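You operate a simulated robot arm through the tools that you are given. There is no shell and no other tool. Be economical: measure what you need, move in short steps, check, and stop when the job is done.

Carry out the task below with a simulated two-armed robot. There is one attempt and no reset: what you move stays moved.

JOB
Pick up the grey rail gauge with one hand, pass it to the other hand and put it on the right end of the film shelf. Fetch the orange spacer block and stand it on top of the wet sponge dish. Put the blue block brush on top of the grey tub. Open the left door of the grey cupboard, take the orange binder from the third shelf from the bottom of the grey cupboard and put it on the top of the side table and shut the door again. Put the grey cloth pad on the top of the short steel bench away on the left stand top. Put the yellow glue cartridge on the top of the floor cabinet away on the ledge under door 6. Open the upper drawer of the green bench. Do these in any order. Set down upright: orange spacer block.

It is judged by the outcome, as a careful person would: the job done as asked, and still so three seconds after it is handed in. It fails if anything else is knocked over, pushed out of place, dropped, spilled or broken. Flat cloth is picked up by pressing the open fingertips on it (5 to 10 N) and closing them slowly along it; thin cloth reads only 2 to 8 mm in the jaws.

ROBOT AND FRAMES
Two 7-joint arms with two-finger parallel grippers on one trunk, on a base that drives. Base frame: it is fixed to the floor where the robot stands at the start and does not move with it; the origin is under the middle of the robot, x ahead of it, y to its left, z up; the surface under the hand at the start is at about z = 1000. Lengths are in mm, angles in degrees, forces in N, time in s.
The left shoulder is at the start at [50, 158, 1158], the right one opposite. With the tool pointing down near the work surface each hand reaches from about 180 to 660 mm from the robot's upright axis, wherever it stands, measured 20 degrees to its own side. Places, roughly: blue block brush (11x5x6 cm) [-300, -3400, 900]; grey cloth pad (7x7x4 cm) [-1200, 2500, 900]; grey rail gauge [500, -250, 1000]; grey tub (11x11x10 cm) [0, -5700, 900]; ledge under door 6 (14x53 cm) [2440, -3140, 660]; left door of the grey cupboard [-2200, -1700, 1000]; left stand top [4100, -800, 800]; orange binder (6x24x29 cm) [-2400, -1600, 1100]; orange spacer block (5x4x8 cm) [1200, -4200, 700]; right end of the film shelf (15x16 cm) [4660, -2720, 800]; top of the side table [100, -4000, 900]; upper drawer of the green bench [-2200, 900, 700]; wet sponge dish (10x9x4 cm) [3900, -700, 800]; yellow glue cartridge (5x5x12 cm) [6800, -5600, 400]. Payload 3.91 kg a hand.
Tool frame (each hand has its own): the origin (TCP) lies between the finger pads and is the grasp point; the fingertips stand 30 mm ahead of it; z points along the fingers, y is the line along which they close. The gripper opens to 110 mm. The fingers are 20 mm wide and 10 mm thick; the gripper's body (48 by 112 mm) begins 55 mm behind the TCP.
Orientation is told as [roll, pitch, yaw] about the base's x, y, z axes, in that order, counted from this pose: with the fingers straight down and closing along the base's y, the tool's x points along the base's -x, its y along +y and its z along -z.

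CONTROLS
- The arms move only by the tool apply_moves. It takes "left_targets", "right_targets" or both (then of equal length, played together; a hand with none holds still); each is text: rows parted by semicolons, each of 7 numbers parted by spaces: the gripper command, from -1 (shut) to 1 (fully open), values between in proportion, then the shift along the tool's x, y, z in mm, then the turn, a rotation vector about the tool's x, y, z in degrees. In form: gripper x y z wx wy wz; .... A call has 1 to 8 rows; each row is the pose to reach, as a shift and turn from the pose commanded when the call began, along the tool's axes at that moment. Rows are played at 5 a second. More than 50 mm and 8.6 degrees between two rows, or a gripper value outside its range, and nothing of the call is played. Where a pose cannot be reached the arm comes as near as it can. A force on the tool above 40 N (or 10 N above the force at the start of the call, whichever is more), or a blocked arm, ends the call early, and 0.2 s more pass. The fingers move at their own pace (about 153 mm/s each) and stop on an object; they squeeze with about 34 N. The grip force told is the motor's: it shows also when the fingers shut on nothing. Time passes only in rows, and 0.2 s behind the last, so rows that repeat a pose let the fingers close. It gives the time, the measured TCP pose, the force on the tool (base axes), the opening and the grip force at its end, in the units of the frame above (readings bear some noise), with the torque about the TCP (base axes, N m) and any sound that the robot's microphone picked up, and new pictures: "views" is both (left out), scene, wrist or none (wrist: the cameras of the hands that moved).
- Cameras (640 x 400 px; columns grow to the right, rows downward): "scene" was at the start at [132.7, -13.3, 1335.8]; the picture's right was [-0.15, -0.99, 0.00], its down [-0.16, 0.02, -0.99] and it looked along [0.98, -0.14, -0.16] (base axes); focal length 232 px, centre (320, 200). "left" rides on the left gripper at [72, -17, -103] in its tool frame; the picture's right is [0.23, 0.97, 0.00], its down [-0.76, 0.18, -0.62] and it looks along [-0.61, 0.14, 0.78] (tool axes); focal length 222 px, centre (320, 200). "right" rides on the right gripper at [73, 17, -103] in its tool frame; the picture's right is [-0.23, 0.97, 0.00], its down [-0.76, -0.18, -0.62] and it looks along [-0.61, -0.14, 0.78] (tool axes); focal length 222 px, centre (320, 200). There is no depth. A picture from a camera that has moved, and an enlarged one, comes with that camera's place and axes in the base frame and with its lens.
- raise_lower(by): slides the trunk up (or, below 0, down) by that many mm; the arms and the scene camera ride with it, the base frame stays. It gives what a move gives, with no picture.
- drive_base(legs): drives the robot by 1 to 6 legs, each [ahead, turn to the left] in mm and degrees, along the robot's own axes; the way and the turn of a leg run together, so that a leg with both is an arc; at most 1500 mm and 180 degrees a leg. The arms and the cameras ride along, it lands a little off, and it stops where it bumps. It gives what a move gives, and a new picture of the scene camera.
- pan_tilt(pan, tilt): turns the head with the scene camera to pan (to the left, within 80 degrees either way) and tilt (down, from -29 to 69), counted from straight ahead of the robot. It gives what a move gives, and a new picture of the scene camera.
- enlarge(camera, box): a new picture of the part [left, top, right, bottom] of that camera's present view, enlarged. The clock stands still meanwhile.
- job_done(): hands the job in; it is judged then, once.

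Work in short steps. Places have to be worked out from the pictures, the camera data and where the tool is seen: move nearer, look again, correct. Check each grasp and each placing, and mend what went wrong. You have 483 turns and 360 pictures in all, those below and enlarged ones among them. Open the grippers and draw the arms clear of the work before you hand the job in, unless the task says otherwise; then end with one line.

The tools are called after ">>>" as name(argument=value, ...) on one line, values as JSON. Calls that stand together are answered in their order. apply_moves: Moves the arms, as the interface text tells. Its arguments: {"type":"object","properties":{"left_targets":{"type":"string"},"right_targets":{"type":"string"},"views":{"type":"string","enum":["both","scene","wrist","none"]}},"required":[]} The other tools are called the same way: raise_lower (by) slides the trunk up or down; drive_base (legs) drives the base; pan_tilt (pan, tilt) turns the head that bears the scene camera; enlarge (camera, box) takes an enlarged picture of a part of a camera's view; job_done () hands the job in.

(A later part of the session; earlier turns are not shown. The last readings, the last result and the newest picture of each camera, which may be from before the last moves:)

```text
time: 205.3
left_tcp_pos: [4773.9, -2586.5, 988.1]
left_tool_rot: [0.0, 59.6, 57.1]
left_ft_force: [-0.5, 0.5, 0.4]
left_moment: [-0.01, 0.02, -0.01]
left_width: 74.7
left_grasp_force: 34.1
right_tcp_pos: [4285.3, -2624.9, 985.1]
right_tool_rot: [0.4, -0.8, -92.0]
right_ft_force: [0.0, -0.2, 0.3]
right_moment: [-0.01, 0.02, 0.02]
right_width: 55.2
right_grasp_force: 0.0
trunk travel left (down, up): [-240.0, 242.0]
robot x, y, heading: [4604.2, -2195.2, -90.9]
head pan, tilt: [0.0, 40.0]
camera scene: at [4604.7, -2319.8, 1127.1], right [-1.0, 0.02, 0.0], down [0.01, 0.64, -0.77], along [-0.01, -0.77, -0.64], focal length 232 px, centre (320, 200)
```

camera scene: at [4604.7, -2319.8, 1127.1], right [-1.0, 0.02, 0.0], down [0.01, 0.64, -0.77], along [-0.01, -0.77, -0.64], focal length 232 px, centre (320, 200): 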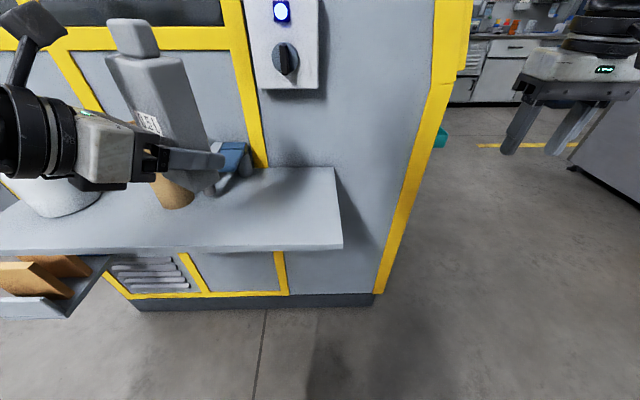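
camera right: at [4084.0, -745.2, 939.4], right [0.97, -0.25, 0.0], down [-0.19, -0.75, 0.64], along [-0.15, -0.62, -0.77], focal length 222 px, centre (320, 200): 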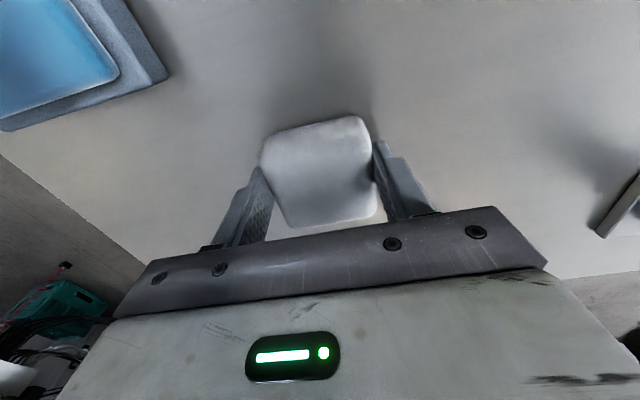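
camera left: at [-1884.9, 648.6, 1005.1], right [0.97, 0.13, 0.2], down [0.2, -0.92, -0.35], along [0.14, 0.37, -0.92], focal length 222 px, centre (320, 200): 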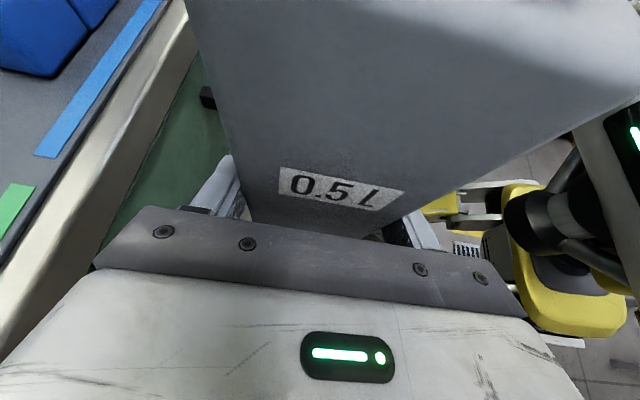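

Shelf top ≈ 797, front edge y ≈ −2587, right edge x ≈ 4562. I move the gauge over [4660, −2712] with its bottom about 38 mm above the shelf.

>>> apply_moves(left_targets="-1 -22 6 20 0 0 0;-1 -30 12 55 0 0 0;-1 -30 18 90 0 0 0;-1 -25 23 130 0 0 0;-1 -16 28 168 0 0 0;-1 -10 28 199 0 0 0;-1 -10 28 199 0 0 0", views="both")

```text
time: 206.9
left_tcp_pos: [4659.6, -2711.7, 877.8]
left_tool_rot: [-0.1, 59.6, 57.2]
left_ft_force: [0.0, 1.3, -0.9]
left_moment: [0.01, -0.02, 0.01]
left_width: 74.8
left_grasp_force: 34.1
left hand out of reach, approached as far as the arm can: row 1
right_tcp_pos: [4286.1, -2626.3, 985.3]
right_tool_rot: [0.4, -0.7, -92.0]
right_ft_force: [-0.1, -0.1, 0.0]
right_moment: [-0.03, 0.03, -0.01]
right_width: 54.8
right_grasp_force: 0.1
trunk travel left (down, up): [-240.0, 242.0]
robot x, y, heading: [4605.8, -2193.7, -91.1]
head pan, tilt: [0.0, 40.0]
camera scene: at [4604.7, -2319.8, 1127.1], right [-1.0, 0.02, 0.0], down [0.01, 0.64, -0.77], along [-0.01, -0.77, -0.64], focal length 232 px, centre (320, 200)
camera left: at [4703.8, -2676.8, 992.4], right [-0.88, 0.43, 0.2], down [0.35, 0.87, -0.34], along [-0.32, -0.23, -0.92], focal length 222 px, centre (320, 200)
```

scene: 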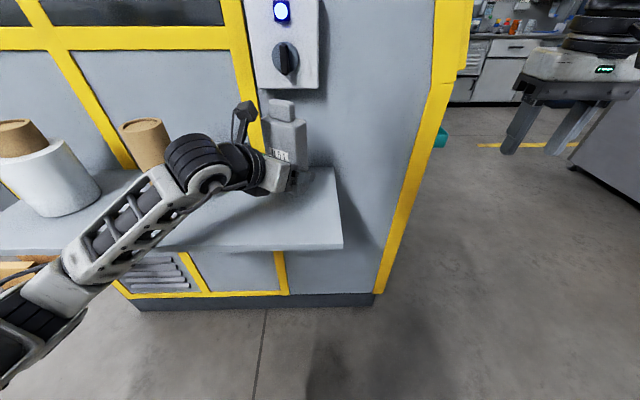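
left: 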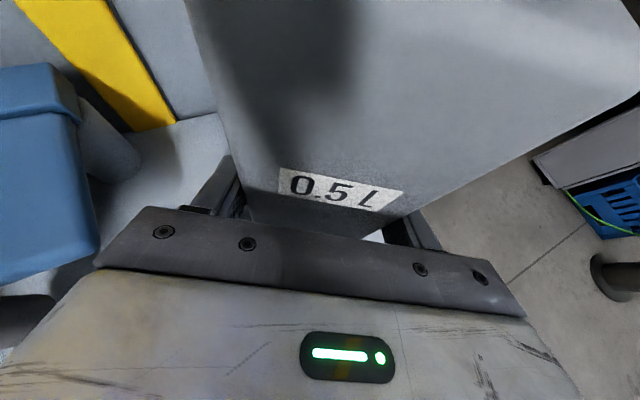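

The gauge is over the end zone; the blue item stays clear. I lower it vertically until it touches.

>>> apply_moves(left_targets="-1 -13 0 7.5 0 0 0;-1 -22 0 12.5 0 0 0;-1 -27 0 15.5 0 0 0;-1 -31 0 18 0 0 0;-1 -35 0 20 0 0 0;-1 -39 0 22.5 0 0 0", views="scene")

```text
time: 208.3
left_tcp_pos: [4660.6, -2713.3, 841.2]
left_tool_rot: [-0.5, 60.8, 56.9]
left_ft_force: [4.2, -0.5, 31.0]
left_moment: [0.54, 0.4, -0.16]
left_width: 74.1
left_grasp_force: 33.2
right_tcp_pos: [4286.8, -2624.0, 986.7]
right_tool_rot: [0.3, -0.7, -92.0]
right_ft_force: [0.7, 0.4, -0.1]
right_moment: [0.0, -0.03, -0.02]
right_width: 54.9
right_grasp_force: 0.1
trunk travel left (down, up): [-240.0, 242.0]
robot x, y, heading: [4605.8, -2194.9, -91.1]
head pan, tilt: [0.0, 40.0]
camera scene: at [4605.0, -2317.7, 1128.0], right [-1.0, 0.02, 0.0], down [0.01, 0.64, -0.77], along [-0.01, -0.77, -0.64], focal length 232 px, centre (320, 200)
```

scene: 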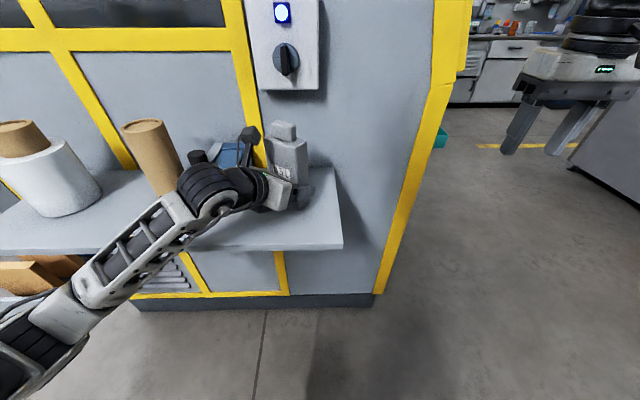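

It rests on the shelf. I ease the pressure, open, and withdraw along the fingers.

>>> apply_moves(left_targets="-1 4 0 -2.5 0 0 0;0.6 4 0 -2.5 0 0 0;1 4 0 -2.5 0 0 0;1 4 0 -30 0 0 0;1 4 0 -65 0 0 0;1 4 0 -105 0 0 0;1 4 0 -145 0 0 0", views="both")

```text
time: 209.9
left_tcp_pos: [4727.3, -2608.1, 910.4]
left_tool_rot: [-0.1, 59.6, 57.1]
left_ft_force: [0.5, -0.4, 0.3]
left_moment: [0.01, 0.01, -0.01]
left_width: 110.0
left_grasp_force: 0.0
right_tcp_pos: [4287.0, -2625.7, 986.7]
right_tool_rot: [0.2, -0.7, -91.9]
right_ft_force: [-0.2, 0.5, 0.3]
right_moment: [-0.04, 0.01, -0.02]
right_width: 54.9
right_grasp_force: 0.0
trunk travel left (down, up): [-240.0, 242.0]
robot x, y, heading: [4605.5, -2193.7, -90.9]
head pan, tilt: [0.0, 40.0]
camera scene: at [4604.8, -2319.5, 1127.1], right [-1.0, 0.02, 0.0], down [0.01, 0.64, -0.77], along [-0.01, -0.77, -0.64], focal length 232 px, centre (320, 200)
camera left: at [4770.8, -2573.4, 1025.0], right [-0.88, 0.43, 0.2], down [0.35, 0.87, -0.34], along [-0.32, -0.23, -0.92], focal length 222 px, centre (320, 200)
```

scene: 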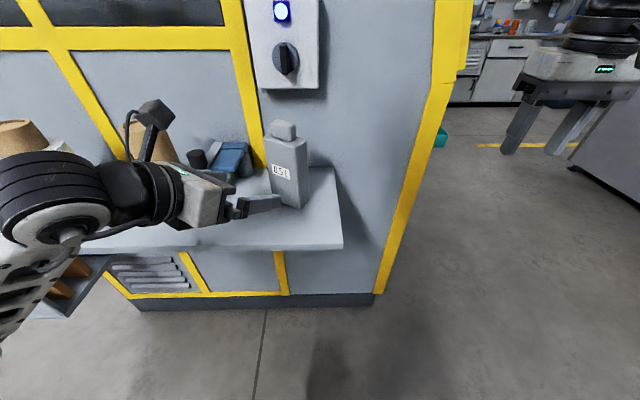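
left: 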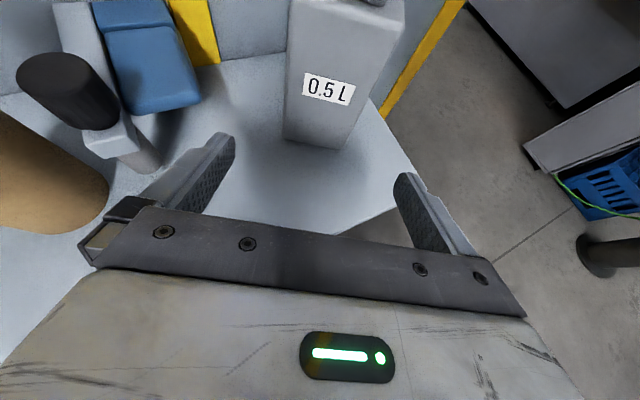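

The gauge stands on the right end. I back off and return the left hand to its down-pointing ready pose by reversing its turns.

>>> drive_base(legs=[[-500, 0]])

>>> apply_moves(left_targets="0 0 0 -20 -7.2 0 4.2;0 0 0 -40 -14.4 0 8.3;0 0 0 -60 -21.6 0 12.5;0 0 0 -60 -28.8 0 16.6;0 0 0 -60 -36 0 20.8;0 0 0 -60 -43.2 0 25;0 0 0 -60 -50.4 0 29.1", views="none")

>>> apply_moves(left_targets="0 0 0 0 -3.6 -3.6 6.2;0 0 0 0 -7.2 -7.2 12.4;0 0 0 0 -10.8 -10.8 18.7;0 0 0 0 -14.4 -14.4 24.9;0 0 0 0 -18 -18 31.1;0 0 0 0 -21.5 -21.5 37.4;0 0 0 0 -25.1 -25.1 43.6", views="none")

>>> apply_moves(left_targets="0 0 0 0 -3.6 -3.6 6.2;0 0 0 0 -7.2 -7.2 12.4;0 0 0 0 -10.8 -10.8 18.7;0 0 0 0 -14.4 -14.4 24.9;0 0 0 0 -18 -18 31.1;0 0 0 0 -21.5 -21.5 37.4;0 0 0 0 -21.5 -21.5 37.4", views="none")

>>> pan_tilt(pan=0, tilt=12)

```text
time: 212.8
left_tcp_pos: [4737.3, -2115.6, 909.0]
left_tool_rot: [0.0, 59.6, 57.4]
left_ft_force: [0.1, -0.7, 0.3]
left_moment: [-0.01, 0.03, -0.02]
left_width: 110.4
left_grasp_force: 0.0
right_tcp_pos: [4296.0, -2134.4, 985.2]
right_tool_rot: [0.5, -0.7, -91.9]
right_ft_force: [0.2, 0.4, 0.5]
right_moment: [0.0, 0.02, 0.01]
right_width: 55.3
right_grasp_force: 0.0
trunk travel left (down, up): [-240.0, 242.0]
robot x, y, heading: [4615.6, -1699.7, -91.3]
head pan, tilt: [0.0, 40.0]
camera scene: at [4613.8, -1827.1, 1127.1], right [-1.0, 0.02, 0.0], down [0.01, 0.64, -0.77], along [-0.01, -0.77, -0.64], focal length 232 px, centre (320, 200)
```

scene: 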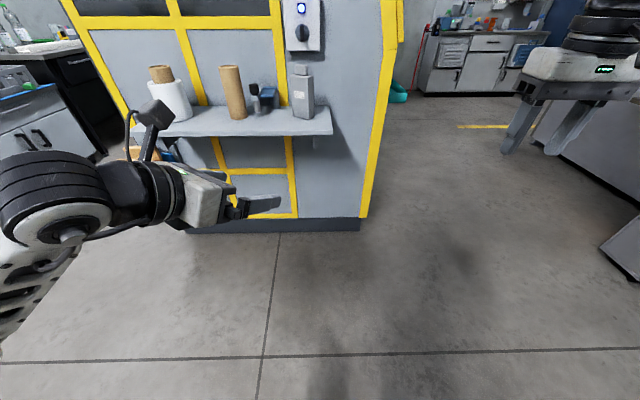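

```text
time: 214.4
left_tcp_pos: [4765.5, -2071.6, 941.7]
left_tool_rot: [0.7, 59.8, -0.5]
left_ft_force: [0.6, -0.1, -0.1]
left_moment: [0.0, 0.02, 0.03]
left_width: 54.9
left_grasp_force: 0.1
right_tcp_pos: [4296.9, -2134.2, 985.9]
right_tool_rot: [0.4, -0.7, -92.0]
right_ft_force: [-0.1, 0.8, 0.4]
right_moment: [-0.03, 0.0, 0.01]
right_width: 55.0
right_grasp_force: 0.1
trunk travel left (down, up): [-240.0, 242.0]
robot x, y, heading: [4614.1, -1701.0, -90.9]
head pan, tilt: [0.0, 40.0]
```

```text
time: 216.0
left_tcp_pos: [4764.5, -2072.1, 940.9]
left_tool_rot: [-13.8, 26.7, -55.9]
left_ft_force: [-0.2, -0.8, 0.7]
left_moment: [0.02, 0.01, -0.04]
left_width: 55.1
left_grasp_force: 0.1
right_tcp_pos: [4296.2, -2133.4, 985.9]
right_tool_rot: [0.4, -0.6, -91.9]
right_ft_force: [-0.9, -0.1, 0.3]
right_moment: [-0.01, -0.02, 0.0]
right_width: 55.0
right_grasp_force: 0.0
trunk travel left (down, up): [-240.0, 242.0]
robot x, y, heading: [4614.7, -1706.0, -91.1]
head pan, tilt: [0.0, 40.0]
```

```text
time: 217.6
left_tcp_pos: [4765.6, -2071.0, 940.8]
left_tool_rot: [0.2, 0.4, -91.0]
left_ft_force: [1.1, 0.2, -1.0]
left_moment: [-0.02, 0.0, 0.0]
left_width: 54.9
left_grasp_force: 0.0
right_tcp_pos: [4295.8, -2134.2, 984.8]
right_tool_rot: [0.4, -0.7, -91.9]
right_ft_force: [-0.5, 0.6, 0.3]
right_moment: [-0.02, 0.0, 0.01]
right_width: 55.0
right_grasp_force: 0.1
trunk travel left (down, up): [-240.0, 242.0]
robot x, y, heading: [4616.1, -1699.1, -90.8]
head pan, tilt: [0.0, 40.0]
```

```text
time: 218.5
left_tcp_pos: [4764.5, -2071.4, 938.9]
left_tool_rot: [0.1, 0.4, -90.9]
left_ft_force: [1.4, -0.3, -0.2]
left_moment: [-0.01, 0.02, 0.01]
left_width: 55.0
left_grasp_force: 0.0
right_tcp_pos: [4294.8, -2134.3, 985.1]
right_tool_rot: [0.5, -0.8, -92.0]
right_ft_force: [0.9, 0.4, -0.1]
right_moment: [-0.03, -0.01, 0.0]
right_width: 55.0
right_grasp_force: 0.0
trunk travel left (down, up): [-240.0, 242.0]
robot x, y, heading: [4611.8, -1700.4, -91.0]
head pan, tilt: [0.0, 12.0]
camera scene: at [4613.6, -1835.4, 1171.5], right [-1.0, 0.02, 0.0], down [0.0, 0.21, -0.98], along [-0.02, -0.98, -0.21], focal length 232 px, centre (320, 200)
```

scene: 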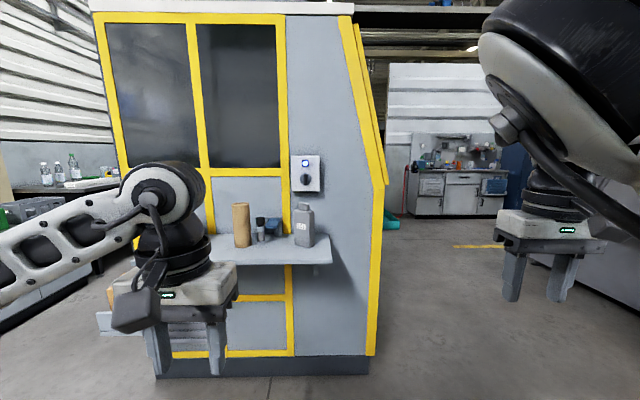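

Both hands are ready. I go round the machine's right side down the corridor toward the far side of the hall.

>>> drive_base(legs=[[0, -42], [1400, 0], [0, 42], [900, 0], [0, 45]])

```text
time: 235.7
left_tcp_pos: [4037.7, -3772.5, 940.8]
left_tool_rot: [0.2, 0.3, -45.5]
left_ft_force: [0.2, 0.5, -0.5]
left_moment: [0.01, 0.01, 0.04]
left_width: 54.8
left_grasp_force: 0.0
right_tcp_pos: [3753.2, -4150.3, 986.5]
right_tool_rot: [0.5, -0.7, -46.5]
right_ft_force: [0.0, -0.4, -0.7]
right_moment: [0.0, 0.0, 0.01]
right_width: 54.9
right_grasp_force: 0.0
trunk travel left (down, up): [-240.0, 242.0]
robot x, y, heading: [3670.6, -3619.8, -45.4]
head pan, tilt: [0.0, 12.0]
camera scene: at [3763.9, -3715.0, 1171.5], right [-0.71, -0.7, 0.0], down [-0.15, 0.15, -0.98], along [0.69, -0.7, -0.21], focal length 232 px, centre (320, 200)
```

scene: 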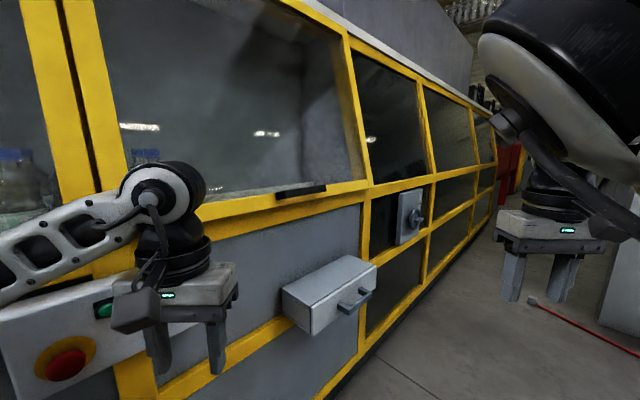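

The machine's long side is near on the left. I turn back to face along the corridor and look.

>>> drive_base(legs=[[0, -50]])

```text
time: 238.3
left_tcp_pos: [3790.2, -3999.8, 940.5]
left_tool_rot: [0.2, 0.4, -95.4]
left_ft_force: [-0.3, 0.0, 0.2]
left_moment: [0.01, 0.0, 0.02]
left_width: 54.8
left_grasp_force: 0.0
right_tcp_pos: [3317.0, -4025.6, 986.0]
right_tool_rot: [0.4, -0.7, -96.3]
right_ft_force: [0.0, -0.1, 0.7]
right_moment: [-0.04, 0.01, -0.03]
right_width: 55.2
right_grasp_force: 0.0
trunk travel left (down, up): [-240.0, 242.0]
robot x, y, heading: [3667.6, -3619.2, -95.3]
head pan, tilt: [0.0, 12.0]
camera scene: at [3658.0, -3752.7, 1171.5], right [-1.0, 0.09, 0.0], down [0.02, 0.21, -0.98], along [-0.09, -0.97, -0.21], focal length 232 px, centre (320, 200)
```

scene: 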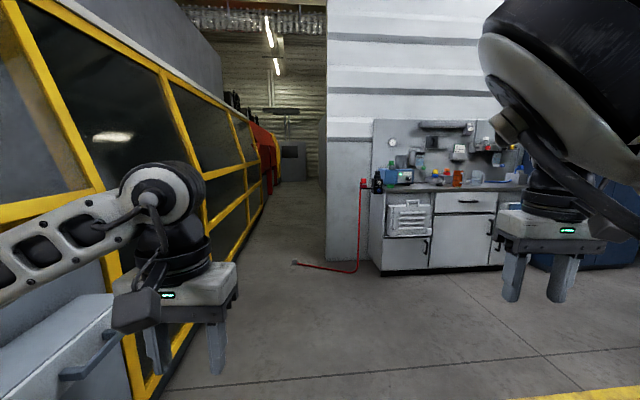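

The passage ahead is narrow with a hose. I'll do the western jobs first; I turn right to look west.

>>> drive_base(legs=[[0, -75]])

>>> pan_tilt(pan=25, tilt=12)

```text
time: 241.9
left_tcp_pos: [3336.4, -3838.5, 940.5]
left_tool_rot: [0.1, 0.4, -169.7]
left_ft_force: [0.1, -1.0, 0.1]
left_moment: [0.02, 0.01, 0.0]
left_width: 54.9
left_grasp_force: 0.0
right_tcp_pos: [3183.5, -3389.6, 986.3]
right_tool_rot: [0.3, -0.7, -170.8]
right_ft_force: [0.2, 0.8, -0.2]
right_moment: [0.02, 0.0, -0.02]
right_width: 55.0
right_grasp_force: 0.1
trunk travel left (down, up): [-240.0, 242.0]
robot x, y, heading: [3673.0, -3621.3, -169.8]
head pan, tilt: [0.0, 12.0]
camera scene: at [3539.3, -3643.3, 1171.5], right [-0.18, 0.98, 0.0], down [0.2, 0.04, -0.98], along [-0.96, -0.17, -0.21], focal length 232 px, centre (320, 200)
```

scene: 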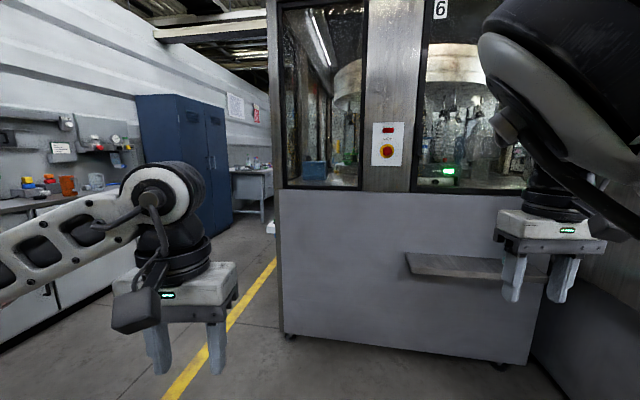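

```text
time: 242.8
left_tcp_pos: [3335.3, -3837.6, 940.2]
left_tool_rot: [0.1, 0.2, -169.8]
left_ft_force: [-0.8, -0.2, 0.0]
left_moment: [-0.01, 0.01, -0.03]
left_width: 54.8
left_grasp_force: 0.1
right_tcp_pos: [3184.0, -3390.7, 985.5]
right_tool_rot: [0.4, -0.7, -170.9]
right_ft_force: [0.3, 0.0, 1.5]
right_moment: [0.02, 0.02, -0.03]
right_width: 55.2
right_grasp_force: 0.0
trunk travel left (down, up): [-240.0, 242.0]
robot x, y, heading: [3668.6, -3622.1, -170.1]
head pan, tilt: [25.0, 12.0]
camera scene: at [3554.8, -3680.6, 1171.5], right [-0.57, 0.82, 0.0], down [0.17, 0.12, -0.98], along [-0.8, -0.56, -0.21], focal length 232 px, centre (320, 200)
```

scene: 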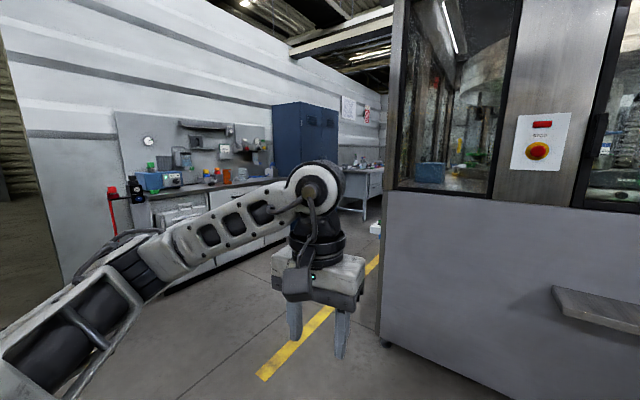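

Door 6 and its ledge face east, as expected. I drive around the machine's corner into the southern aisle and face west.

>>> drive_base(legs=[[0, 33], [1000, 0], [950, 0], [0, -43]])

>>> pan_tilt(pan=0, tilt=12)

```text
time: 256.1
left_tcp_pos: [1874.2, -5112.0, 940.8]
left_tool_rot: [0.1, 0.3, -179.8]
left_ft_force: [-1.0, 0.6, -0.4]
left_moment: [0.01, -0.02, -0.01]
left_width: 55.0
left_grasp_force: 0.0
right_tcp_pos: [1804.9, -4642.7, 986.7]
right_tool_rot: [0.5, -0.8, 179.2]
right_ft_force: [0.0, 0.2, 0.2]
right_moment: [-0.01, 0.01, 0.0]
right_width: 54.9
right_grasp_force: 0.1
trunk travel left (down, up): [-240.0, 242.0]
robot x, y, heading: [2241.5, -4952.6, -179.8]
head pan, tilt: [25.0, 12.0]
camera scene: at [2118.1, -4993.8, 1171.5], right [-0.42, 0.91, 0.0], down [0.19, 0.09, -0.98], along [-0.89, -0.42, -0.21], focal length 232 px, centre (320, 200)
```

scene: 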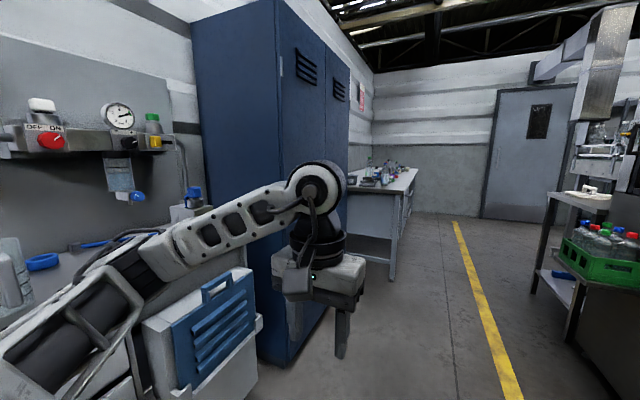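

```text
time: 257.0
left_tcp_pos: [1874.9, -5112.3, 940.4]
left_tool_rot: [0.0, 0.2, -179.8]
left_ft_force: [-0.5, -0.7, 0.1]
left_moment: [0.02, 0.03, 0.02]
left_width: 54.8
left_grasp_force: 0.0
right_tcp_pos: [1805.4, -4642.7, 985.8]
right_tool_rot: [0.4, -0.8, 179.2]
right_ft_force: [-0.4, 0.1, 0.4]
right_moment: [0.0, -0.05, -0.01]
right_width: 54.7
right_grasp_force: 0.0
trunk travel left (down, up): [-240.0, 242.0]
robot x, y, heading: [2240.6, -4954.9, -180.0]
head pan, tilt: [0.0, 12.0]
camera scene: at [2109.3, -4954.5, 1171.5], right [0.0, 1.0, 0.0], down [0.21, 0.0, -0.98], along [-0.98, 0.0, -0.21], focal length 232 px, centre (320, 200)
```

scene: 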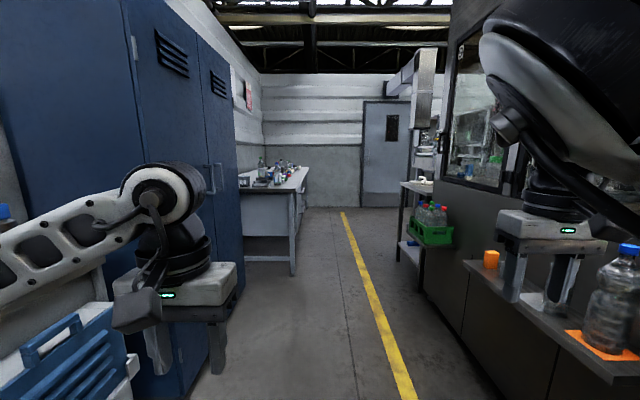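

The orange spacer block stands on a ledge at the right (about [1226, −4258]); the bench with the tub is left ahead, the side table right ahead. I drive on west down the aisle.

>>> drive_base(legs=[[0, -8], [1400, 0], [0, 8]])

```text
time: 265.2
left_tcp_pos: [495.3, -4908.3, 939.7]
left_tool_rot: [0.1, 0.2, 179.7]
left_ft_force: [0.0, -0.8, -0.4]
left_moment: [0.02, 0.01, -0.01]
left_width: 54.8
left_grasp_force: 0.0
right_tcp_pos: [428.9, -4439.3, 986.3]
right_tool_rot: [0.4, -0.7, 178.5]
right_ft_force: [-0.9, -0.8, -0.3]
right_moment: [0.0, -0.02, -0.04]
right_width: 55.0
right_grasp_force: 0.1
trunk travel left (down, up): [-240.0, 242.0]
robot x, y, heading: [862.1, -4756.6, 179.5]
head pan, tilt: [0.0, 12.0]
camera scene: at [730.7, -4754.1, 1171.5], right [0.01, 1.0, 0.0], down [0.21, 0.0, -0.98], along [-0.98, 0.01, -0.21], focal length 232 px, centre (320, 200)
```

scene: 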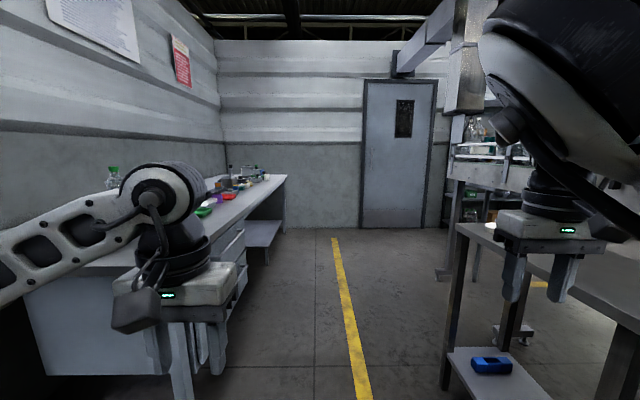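

I continue west past the table, then look right for the brush.

>>> drive_base(legs=[[1500, 0]])

>>> pan_tilt(pan=-60, tilt=15)

```text
time: 272.6
left_tcp_pos: [-986.9, -4892.4, 940.4]
left_tool_rot: [0.1, 0.2, 179.5]
left_ft_force: [0.9, 0.1, -0.8]
left_moment: [-0.01, -0.01, -0.01]
left_width: 55.0
left_grasp_force: 0.0
right_tcp_pos: [-1051.2, -4423.8, 986.3]
right_tool_rot: [0.4, -0.7, 178.4]
right_ft_force: [-0.8, -0.1, 0.4]
right_moment: [-0.03, -0.02, -0.01]
right_width: 55.1
right_grasp_force: 0.0
trunk travel left (down, up): [-240.0, 242.0]
robot x, y, heading: [-615.2, -4741.4, 179.2]
head pan, tilt: [0.0, 12.0]
camera scene: at [-749.9, -4738.5, 1171.5], right [0.01, 1.0, 0.0], down [0.21, 0.0, -0.98], along [-0.98, 0.01, -0.21], focal length 232 px, centre (320, 200)
```

scene: 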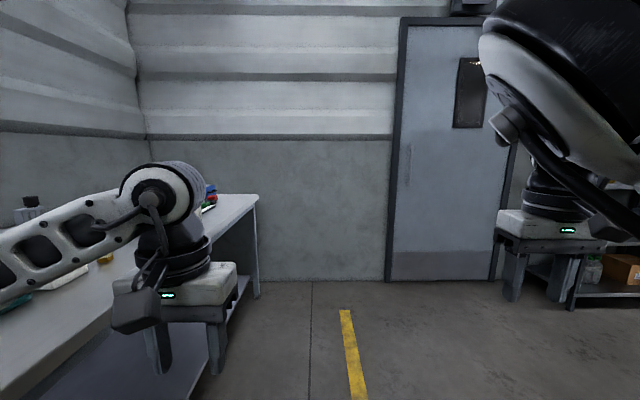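

```text
time: 273.9
left_tcp_pos: [-985.1, -4891.8, 941.7]
left_tool_rot: [0.2, 0.3, 179.4]
left_ft_force: [1.3, -0.5, -0.2]
left_moment: [0.04, 0.0, 0.0]
left_width: 54.8
left_grasp_force: 0.1
right_tcp_pos: [-1051.5, -4423.2, 985.3]
right_tool_rot: [0.4, -0.7, 178.4]
right_ft_force: [0.2, 0.3, -0.2]
right_moment: [0.01, 0.03, 0.02]
right_width: 55.3
right_grasp_force: 0.1
trunk travel left (down, up): [-240.0, 242.0]
robot x, y, heading: [-615.9, -4735.7, 179.2]
head pan, tilt: [-60.0, 15.0]
camera scene: at [-702.4, -4658.2, 1166.7], right [0.87, 0.49, 0.0], down [0.13, -0.23, -0.97], along [-0.47, 0.84, -0.26], focal length 232 px, centre (320, 200)
```

scene: 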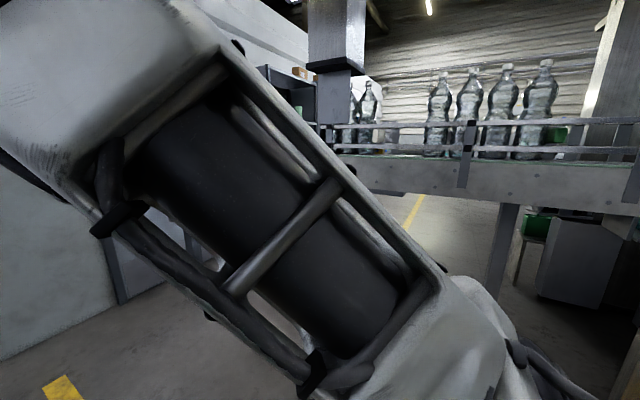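

The right arm blocks the view; I turn the robot right to face north.

>>> pan_tilt(pan=0, tilt=15)

>>> drive_base(legs=[[0, -100]])

```text
time: 275.2
left_tcp_pos: [-986.3, -4891.3, 940.5]
left_tool_rot: [0.0, 0.3, 179.4]
left_ft_force: [1.0, 0.4, -0.3]
left_moment: [0.03, 0.0, 0.01]
left_width: 54.9
left_grasp_force: 0.0
right_tcp_pos: [-1050.6, -4423.3, 986.5]
right_tool_rot: [0.4, -0.6, 178.3]
right_ft_force: [0.1, -0.1, 0.3]
right_moment: [0.01, -0.02, 0.02]
right_width: 54.8
right_grasp_force: 0.1
trunk travel left (down, up): [-240.0, 242.0]
robot x, y, heading: [-619.1, -4740.8, 179.2]
head pan, tilt: [0.0, 15.0]
camera scene: at [-750.0, -4738.5, 1166.7], right [0.01, 1.0, 0.0], down [0.26, 0.0, -0.97], along [-0.97, 0.01, -0.26], focal length 232 px, centre (320, 200)
```

scene: 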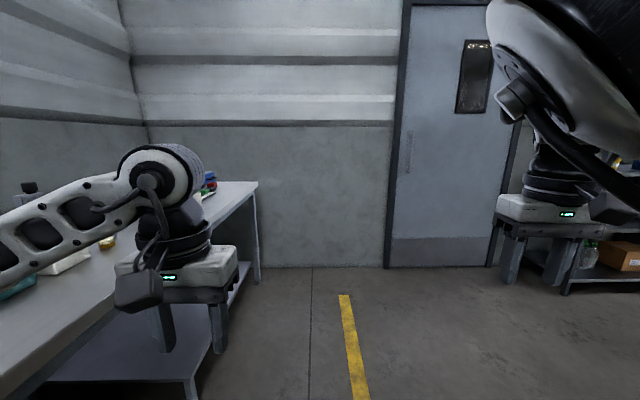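

```text
time: 279.8
left_tcp_pos: [-700.6, -4349.2, 941.0]
left_tool_rot: [0.1, 0.3, 79.0]
left_ft_force: [0.6, 0.2, 0.4]
left_moment: [0.01, 0.01, 0.0]
left_width: 54.9
left_grasp_force: 0.1
right_tcp_pos: [-227.6, -4370.7, 986.8]
right_tool_rot: [0.4, -0.7, 78.0]
right_ft_force: [-0.2, 0.3, -0.1]
right_moment: [-0.02, -0.03, -0.01]
right_width: 54.9
right_grasp_force: 0.1
trunk travel left (down, up): [-240.0, 242.0]
robot x, y, heading: [-614.9, -4740.3, 78.9]
head pan, tilt: [0.0, 15.0]
camera scene: at [-591.1, -4609.1, 1166.7], right [0.98, -0.19, 0.0], down [-0.05, -0.25, -0.97], along [0.18, 0.95, -0.26], focal length 232 px, centre (320, 200)
```

scene: 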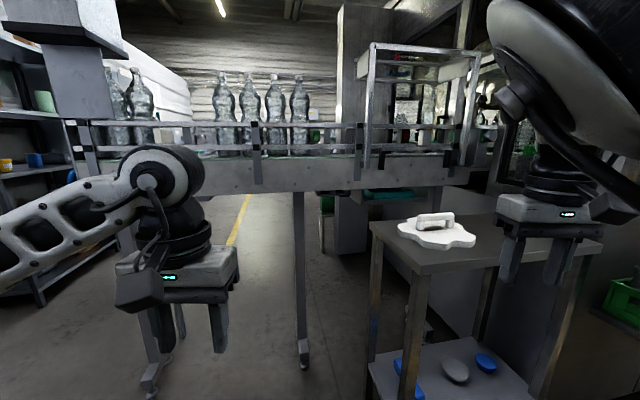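

I enlarge where the brush should be.

>>> enlarge(camera="scene", box=[240, 120, 480, 270])

```text
2.67 times, centred on (360, 195) of scene
camera zoom: at [-591.1, -4609.1, 1166.7], right [0.98, -0.19, 0.0], down [-0.05, -0.25, -0.97], along [0.18, 0.95, -0.26], focal length 620 px, centre (213, 213)
```

zoom: 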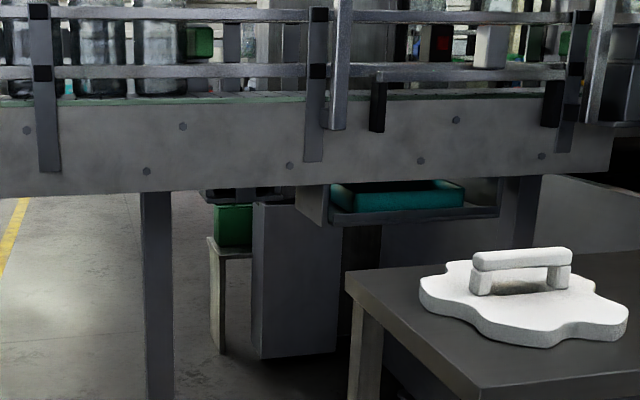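

A tray hangs under the conveyor there. I move up-left for a better look, staying clear of the side table.

>>> drive_base(legs=[[0, 40], [380, 0], [0, -55]])

>>> raise_lower(by=-60)

>>> pan_tilt(pan=-8, tilt=15)

```text
time: 286.6
left_tcp_pos: [-777.3, -4007.3, 940.9]
left_tool_rot: [0.3, 0.3, 63.3]
left_ft_force: [0.8, -0.4, -0.2]
left_moment: [0.01, 0.02, -0.03]
left_width: 55.2
left_grasp_force: 0.1
right_tcp_pos: [-327.4, -4156.5, 986.3]
right_tool_rot: [0.4, -0.7, 62.3]
right_ft_force: [-0.5, -0.5, 0.6]
right_moment: [0.04, -0.05, 0.01]
right_width: 54.8
right_grasp_force: 0.1
trunk travel left (down, up): [-240.0, 242.0]
robot x, y, heading: [-801.2, -4403.6, 63.3]
head pan, tilt: [0.0, 15.0]
camera scene: at [-742.2, -4287.0, 1166.7], right [0.89, -0.45, 0.0], down [-0.12, -0.23, -0.97], along [0.44, 0.86, -0.26], focal length 232 px, centre (320, 200)
```

scene: 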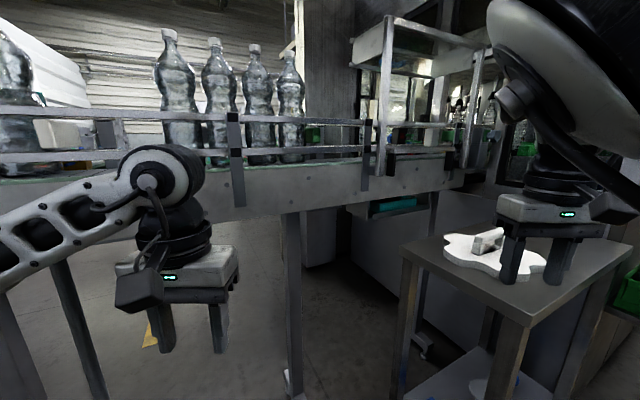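

```text
time: 287.6
left_tcp_pos: [-777.0, -4008.6, 879.6]
left_tool_rot: [0.2, 0.4, 63.3]
left_ft_force: [0.0, 0.3, 0.4]
left_moment: [0.01, 0.01, -0.02]
left_width: 55.0
left_grasp_force: 0.0
right_tcp_pos: [-328.3, -4156.7, 926.4]
right_tool_rot: [0.4, -0.9, 62.3]
right_ft_force: [-0.3, -0.9, -1.2]
right_moment: [0.06, 0.01, -0.01]
right_width: 54.8
right_grasp_force: 0.0
trunk travel left (down, up): [-180.0, 302.0]
robot x, y, heading: [-804.3, -4407.0, 63.4]
head pan, tilt: [0.0, 15.0]
```

```text
time: 288.2
left_tcp_pos: [-775.7, -4008.7, 880.5]
left_tool_rot: [0.1, 0.4, 63.3]
left_ft_force: [0.4, 0.3, -0.2]
left_moment: [-0.02, -0.02, -0.03]
left_width: 55.0
left_grasp_force: 0.0
right_tcp_pos: [-328.4, -4157.1, 926.2]
right_tool_rot: [0.4, -0.8, 62.2]
right_ft_force: [0.0, 0.2, -1.0]
right_moment: [0.03, -0.05, -0.01]
right_width: 55.1
right_grasp_force: 0.0
trunk travel left (down, up): [-180.0, 302.0]
robot x, y, heading: [-802.5, -4402.1, 63.2]
head pan, tilt: [-8.0, 15.0]
camera scene: at [-731.1, -4293.7, 1106.7], right [0.82, -0.57, 0.0], down [-0.15, -0.21, -0.97], along [0.55, 0.79, -0.26], focal length 232 px, centre (320, 200)
```

scene: 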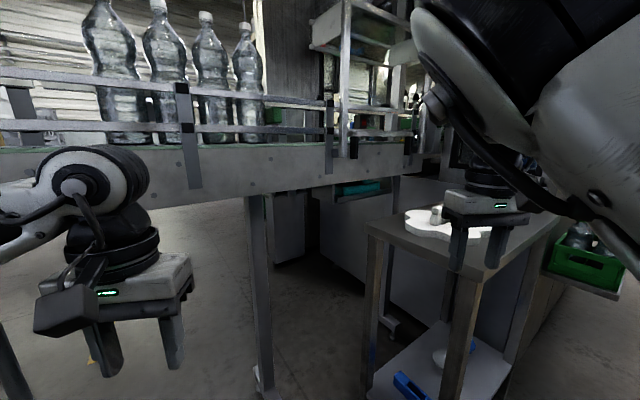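

>>> enlarge(camera="scene", box=[260, 140, 440, 260])

```text
3.33 times, centred on (350, 200) of scene
camera zoom: at [-731.1, -4293.7, 1106.7], right [0.82, -0.57, 0.0], down [-0.15, -0.21, -0.97], along [0.55, 0.79, -0.26], focal length 775 px, centre (220, 200)
```

zoom: 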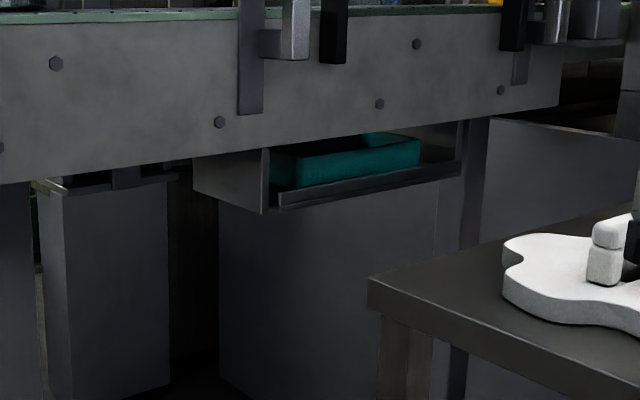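

The teal thing is not the brush. I look to the left side of the conveyor.

>>> pan_tilt(pan=35, tilt=12)

```text
time: 289.4
left_tcp_pos: [-776.9, -4008.4, 879.2]
left_tool_rot: [0.0, 0.4, 63.3]
left_ft_force: [0.0, 0.4, -0.1]
left_moment: [0.01, -0.02, -0.01]
left_width: 54.8
left_grasp_force: 0.1
right_tcp_pos: [-327.7, -4157.1, 925.7]
right_tool_rot: [0.5, -0.9, 62.2]
right_ft_force: [-0.8, 0.9, 0.2]
right_moment: [-0.01, 0.01, 0.0]
right_width: 55.1
right_grasp_force: 0.1
trunk travel left (down, up): [-180.0, 302.0]
robot x, y, heading: [-805.6, -4408.9, 63.5]
head pan, tilt: [35.0, 12.0]
camera scene: at [-797.5, -4278.1, 1111.5], right [0.99, 0.14, 0.0], down [0.03, -0.21, -0.98], along [-0.14, 0.97, -0.21], focal length 232 px, centre (320, 200)
```

scene: 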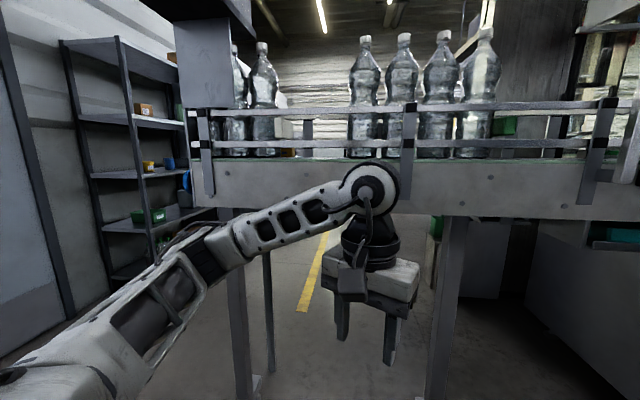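

The conveyor ends at x ≈ −1300, leaving a passage on the west. I drive around to its north side to find the brush.

>>> drive_base(legs=[[0, 100], [1100, 0], [0, -75], [1250, 0]])

>>> pan_tilt(pan=-40, tilt=12)

```text
time: 308.3
left_tcp_pos: [-1925.0, -2452.7, 879.7]
left_tool_rot: [0.2, 0.4, 86.7]
left_ft_force: [0.1, 0.4, 0.2]
left_moment: [-0.01, 0.02, -0.01]
left_width: 55.2
left_grasp_force: 0.1
right_tcp_pos: [-1454.4, -2410.5, 926.6]
right_tool_rot: [0.4, -0.8, 85.7]
right_ft_force: [0.3, 0.9, 0.2]
right_moment: [0.02, 0.0, 0.01]
right_width: 54.9
right_grasp_force: 0.1
trunk travel left (down, up): [-180.0, 302.0]
robot x, y, heading: [-1792.3, -2827.6, 86.7]
head pan, tilt: [35.0, 12.0]
camera scene: at [-1836.5, -2708.0, 1111.5], right [0.85, 0.52, 0.0], down [0.11, -0.18, -0.98], along [-0.51, 0.83, -0.21], focal length 232 px, centre (320, 200)
```

scene: 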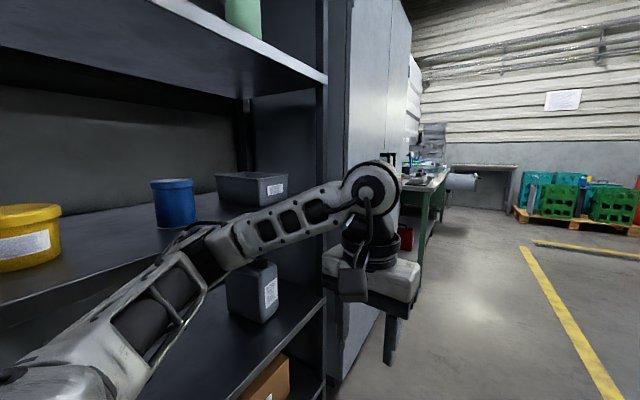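

```text
time: 309.8
left_tcp_pos: [-1925.0, -2451.5, 881.0]
left_tool_rot: [0.1, 0.4, 86.8]
left_ft_force: [-0.3, 0.2, -0.7]
left_moment: [0.01, -0.04, -0.01]
left_width: 55.1
left_grasp_force: 0.0
right_tcp_pos: [-1452.9, -2409.1, 925.5]
right_tool_rot: [0.5, -0.8, 85.7]
right_ft_force: [-0.2, 0.4, 0.2]
right_moment: [0.01, -0.01, 0.01]
right_width: 54.8
right_grasp_force: 0.1
trunk travel left (down, up): [-180.0, 302.0]
robot x, y, heading: [-1790.4, -2827.1, 86.9]
head pan, tilt: [-40.0, 12.0]
camera scene: at [-1723.6, -2719.5, 1111.5], right [0.73, -0.69, 0.0], down [-0.14, -0.15, -0.98], along [0.67, 0.71, -0.21], focal length 232 px, centre (320, 200)
```

scene: 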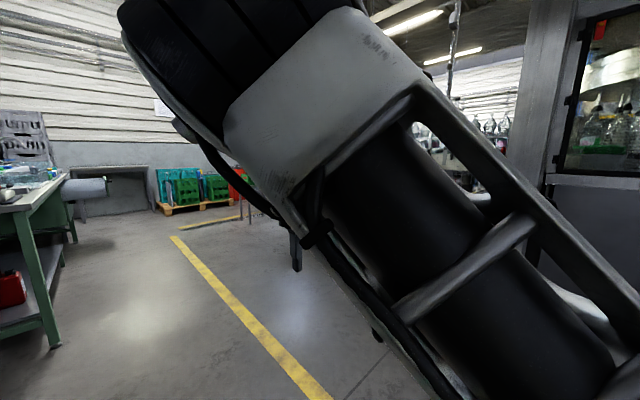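

The left arm is near the shelving, so I arc away to the right and look east along the conveyor's north side.

>>> drive_base(legs=[[250, -45], [0, -60]])

>>> pan_tilt(pan=0, tilt=15)

```text
time: 314.9
left_tcp_pos: [-1288.5, -2574.9, 880.1]
left_tool_rot: [0.1, 0.5, -18.1]
left_ft_force: [-0.1, -0.3, 0.5]
left_moment: [0.0, -0.03, 0.0]
left_width: 55.1
left_grasp_force: 0.0
right_tcp_pos: [-1367.3, -3041.2, 925.1]
right_tool_rot: [0.4, -0.7, -19.0]
right_ft_force: [0.6, -0.4, 1.4]
right_moment: [0.03, -0.01, 0.02]
right_width: 55.3
right_grasp_force: 0.0
trunk travel left (down, up): [-180.0, 302.0]
robot x, y, heading: [-1685.1, -2611.1, -18.2]
head pan, tilt: [-40.0, 12.0]
camera scene: at [-1597.0, -2700.2, 1111.5], right [-0.85, -0.53, 0.0], down [-0.11, 0.18, -0.98], along [0.52, -0.83, -0.21], focal length 232 px, centre (320, 200)
```

scene: 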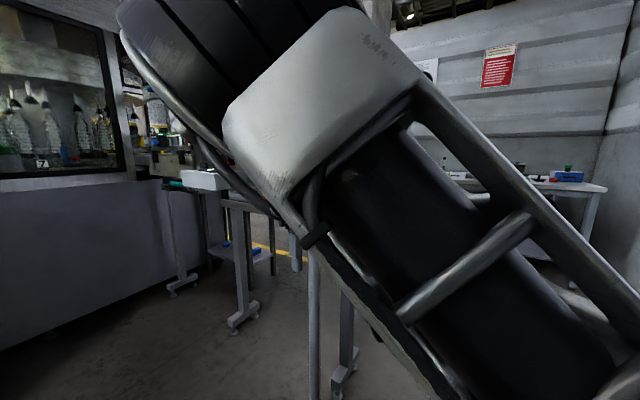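

```text
time: 315.9
left_tcp_pos: [-1286.5, -2574.8, 880.3]
left_tool_rot: [0.1, 0.3, -18.1]
left_ft_force: [0.1, 0.1, 0.3]
left_moment: [0.01, 0.01, -0.01]
left_width: 54.9
left_grasp_force: 0.2
right_tcp_pos: [-1367.2, -3041.8, 926.2]
right_tool_rot: [0.4, -0.8, -19.1]
right_ft_force: [0.2, 0.9, -0.1]
right_moment: [0.0, 0.0, -0.01]
right_width: 55.2
right_grasp_force: 0.1
trunk travel left (down, up): [-180.0, 302.0]
robot x, y, heading: [-1685.8, -2608.3, -18.5]
head pan, tilt: [0.0, 15.0]
camera scene: at [-1557.5, -2650.2, 1106.7], right [-0.31, -0.95, 0.0], down [-0.25, 0.08, -0.97], along [0.92, -0.3, -0.26], focal length 232 px, centre (320, 200)
```

scene: 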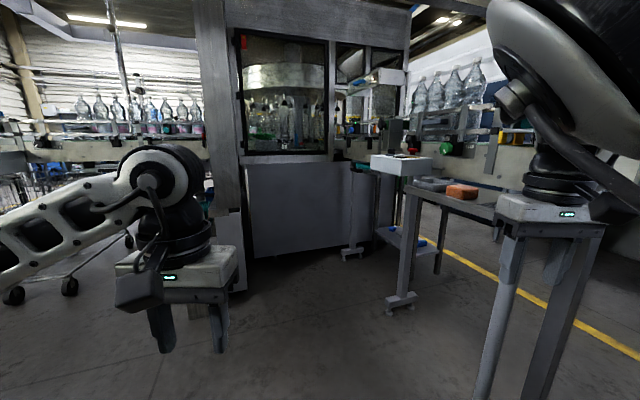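

>>> enlarge(camera="scene", box=[340, 110, 520, 230])

```text
3.33 times, centred on (430, 170) of scene
camera zoom: at [-1557.5, -2650.2, 1106.7], right [-0.31, -0.95, 0.0], down [-0.25, 0.08, -0.97], along [0.92, -0.3, -0.26], focal length 775 px, centre (-47, 300)
```

zoom: 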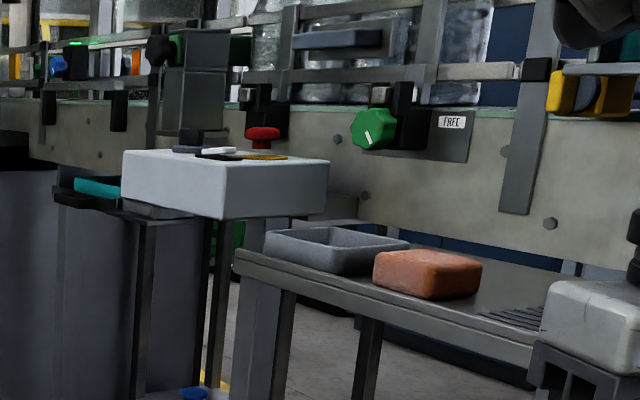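

A work table with a tray and brick-coloured block, and a white box, are along the conveyor's north side. I drive nearer to see around [−300, −3400].

>>> drive_base(legs=[[0, 18], [1050, 0], [0, -85]])

```text
time: 325.9
left_tcp_pos: [-448.0, -2957.5, 880.8]
left_tool_rot: [0.0, 0.4, -84.2]
left_ft_force: [0.3, 0.0, 0.3]
left_moment: [0.0, 0.0, -0.04]
left_width: 55.0
left_grasp_force: 0.1
right_tcp_pos: [-907.3, -3074.7, 926.4]
right_tool_rot: [0.4, -0.9, -85.2]
right_ft_force: [-0.6, -0.5, 0.1]
right_moment: [0.0, -0.02, 0.0]
right_width: 55.0
right_grasp_force: 0.1
trunk travel left (down, up): [-180.0, 302.0]
robot x, y, heading: [-636.6, -2609.1, -84.5]
head pan, tilt: [0.0, 15.0]
camera scene: at [-626.6, -2741.0, 1106.7], right [-0.99, -0.1, 0.0], down [-0.03, 0.26, -0.97], along [0.1, -0.96, -0.26], focal length 232 px, centre (320, 200)
```

scene: 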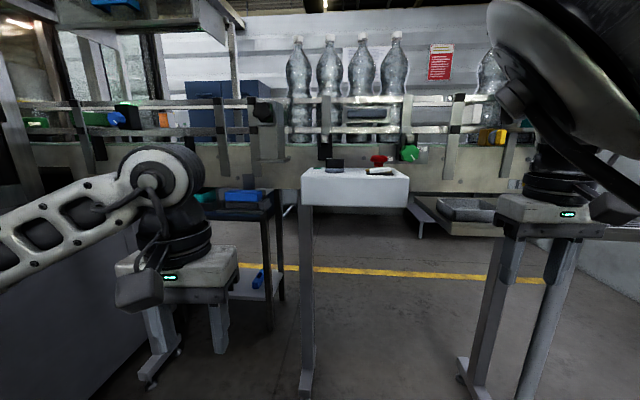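

A blue block lies on a dark stand at about [−270, −3500] — the brush. I enlarge it.

>>> enlarge(camera="scene", box=[180, 150, 330, 250])

```text
4.00 times, centred on (255, 200) of scene
camera zoom: at [-626.6, -2741.0, 1106.7], right [-0.99, -0.1, 0.0], down [-0.03, 0.26, -0.97], along [0.1, -0.96, -0.26], focal length 930 px, centre (580, 200)
```

zoom: 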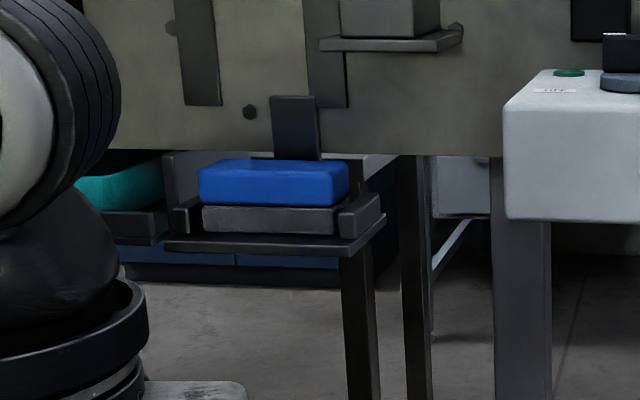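

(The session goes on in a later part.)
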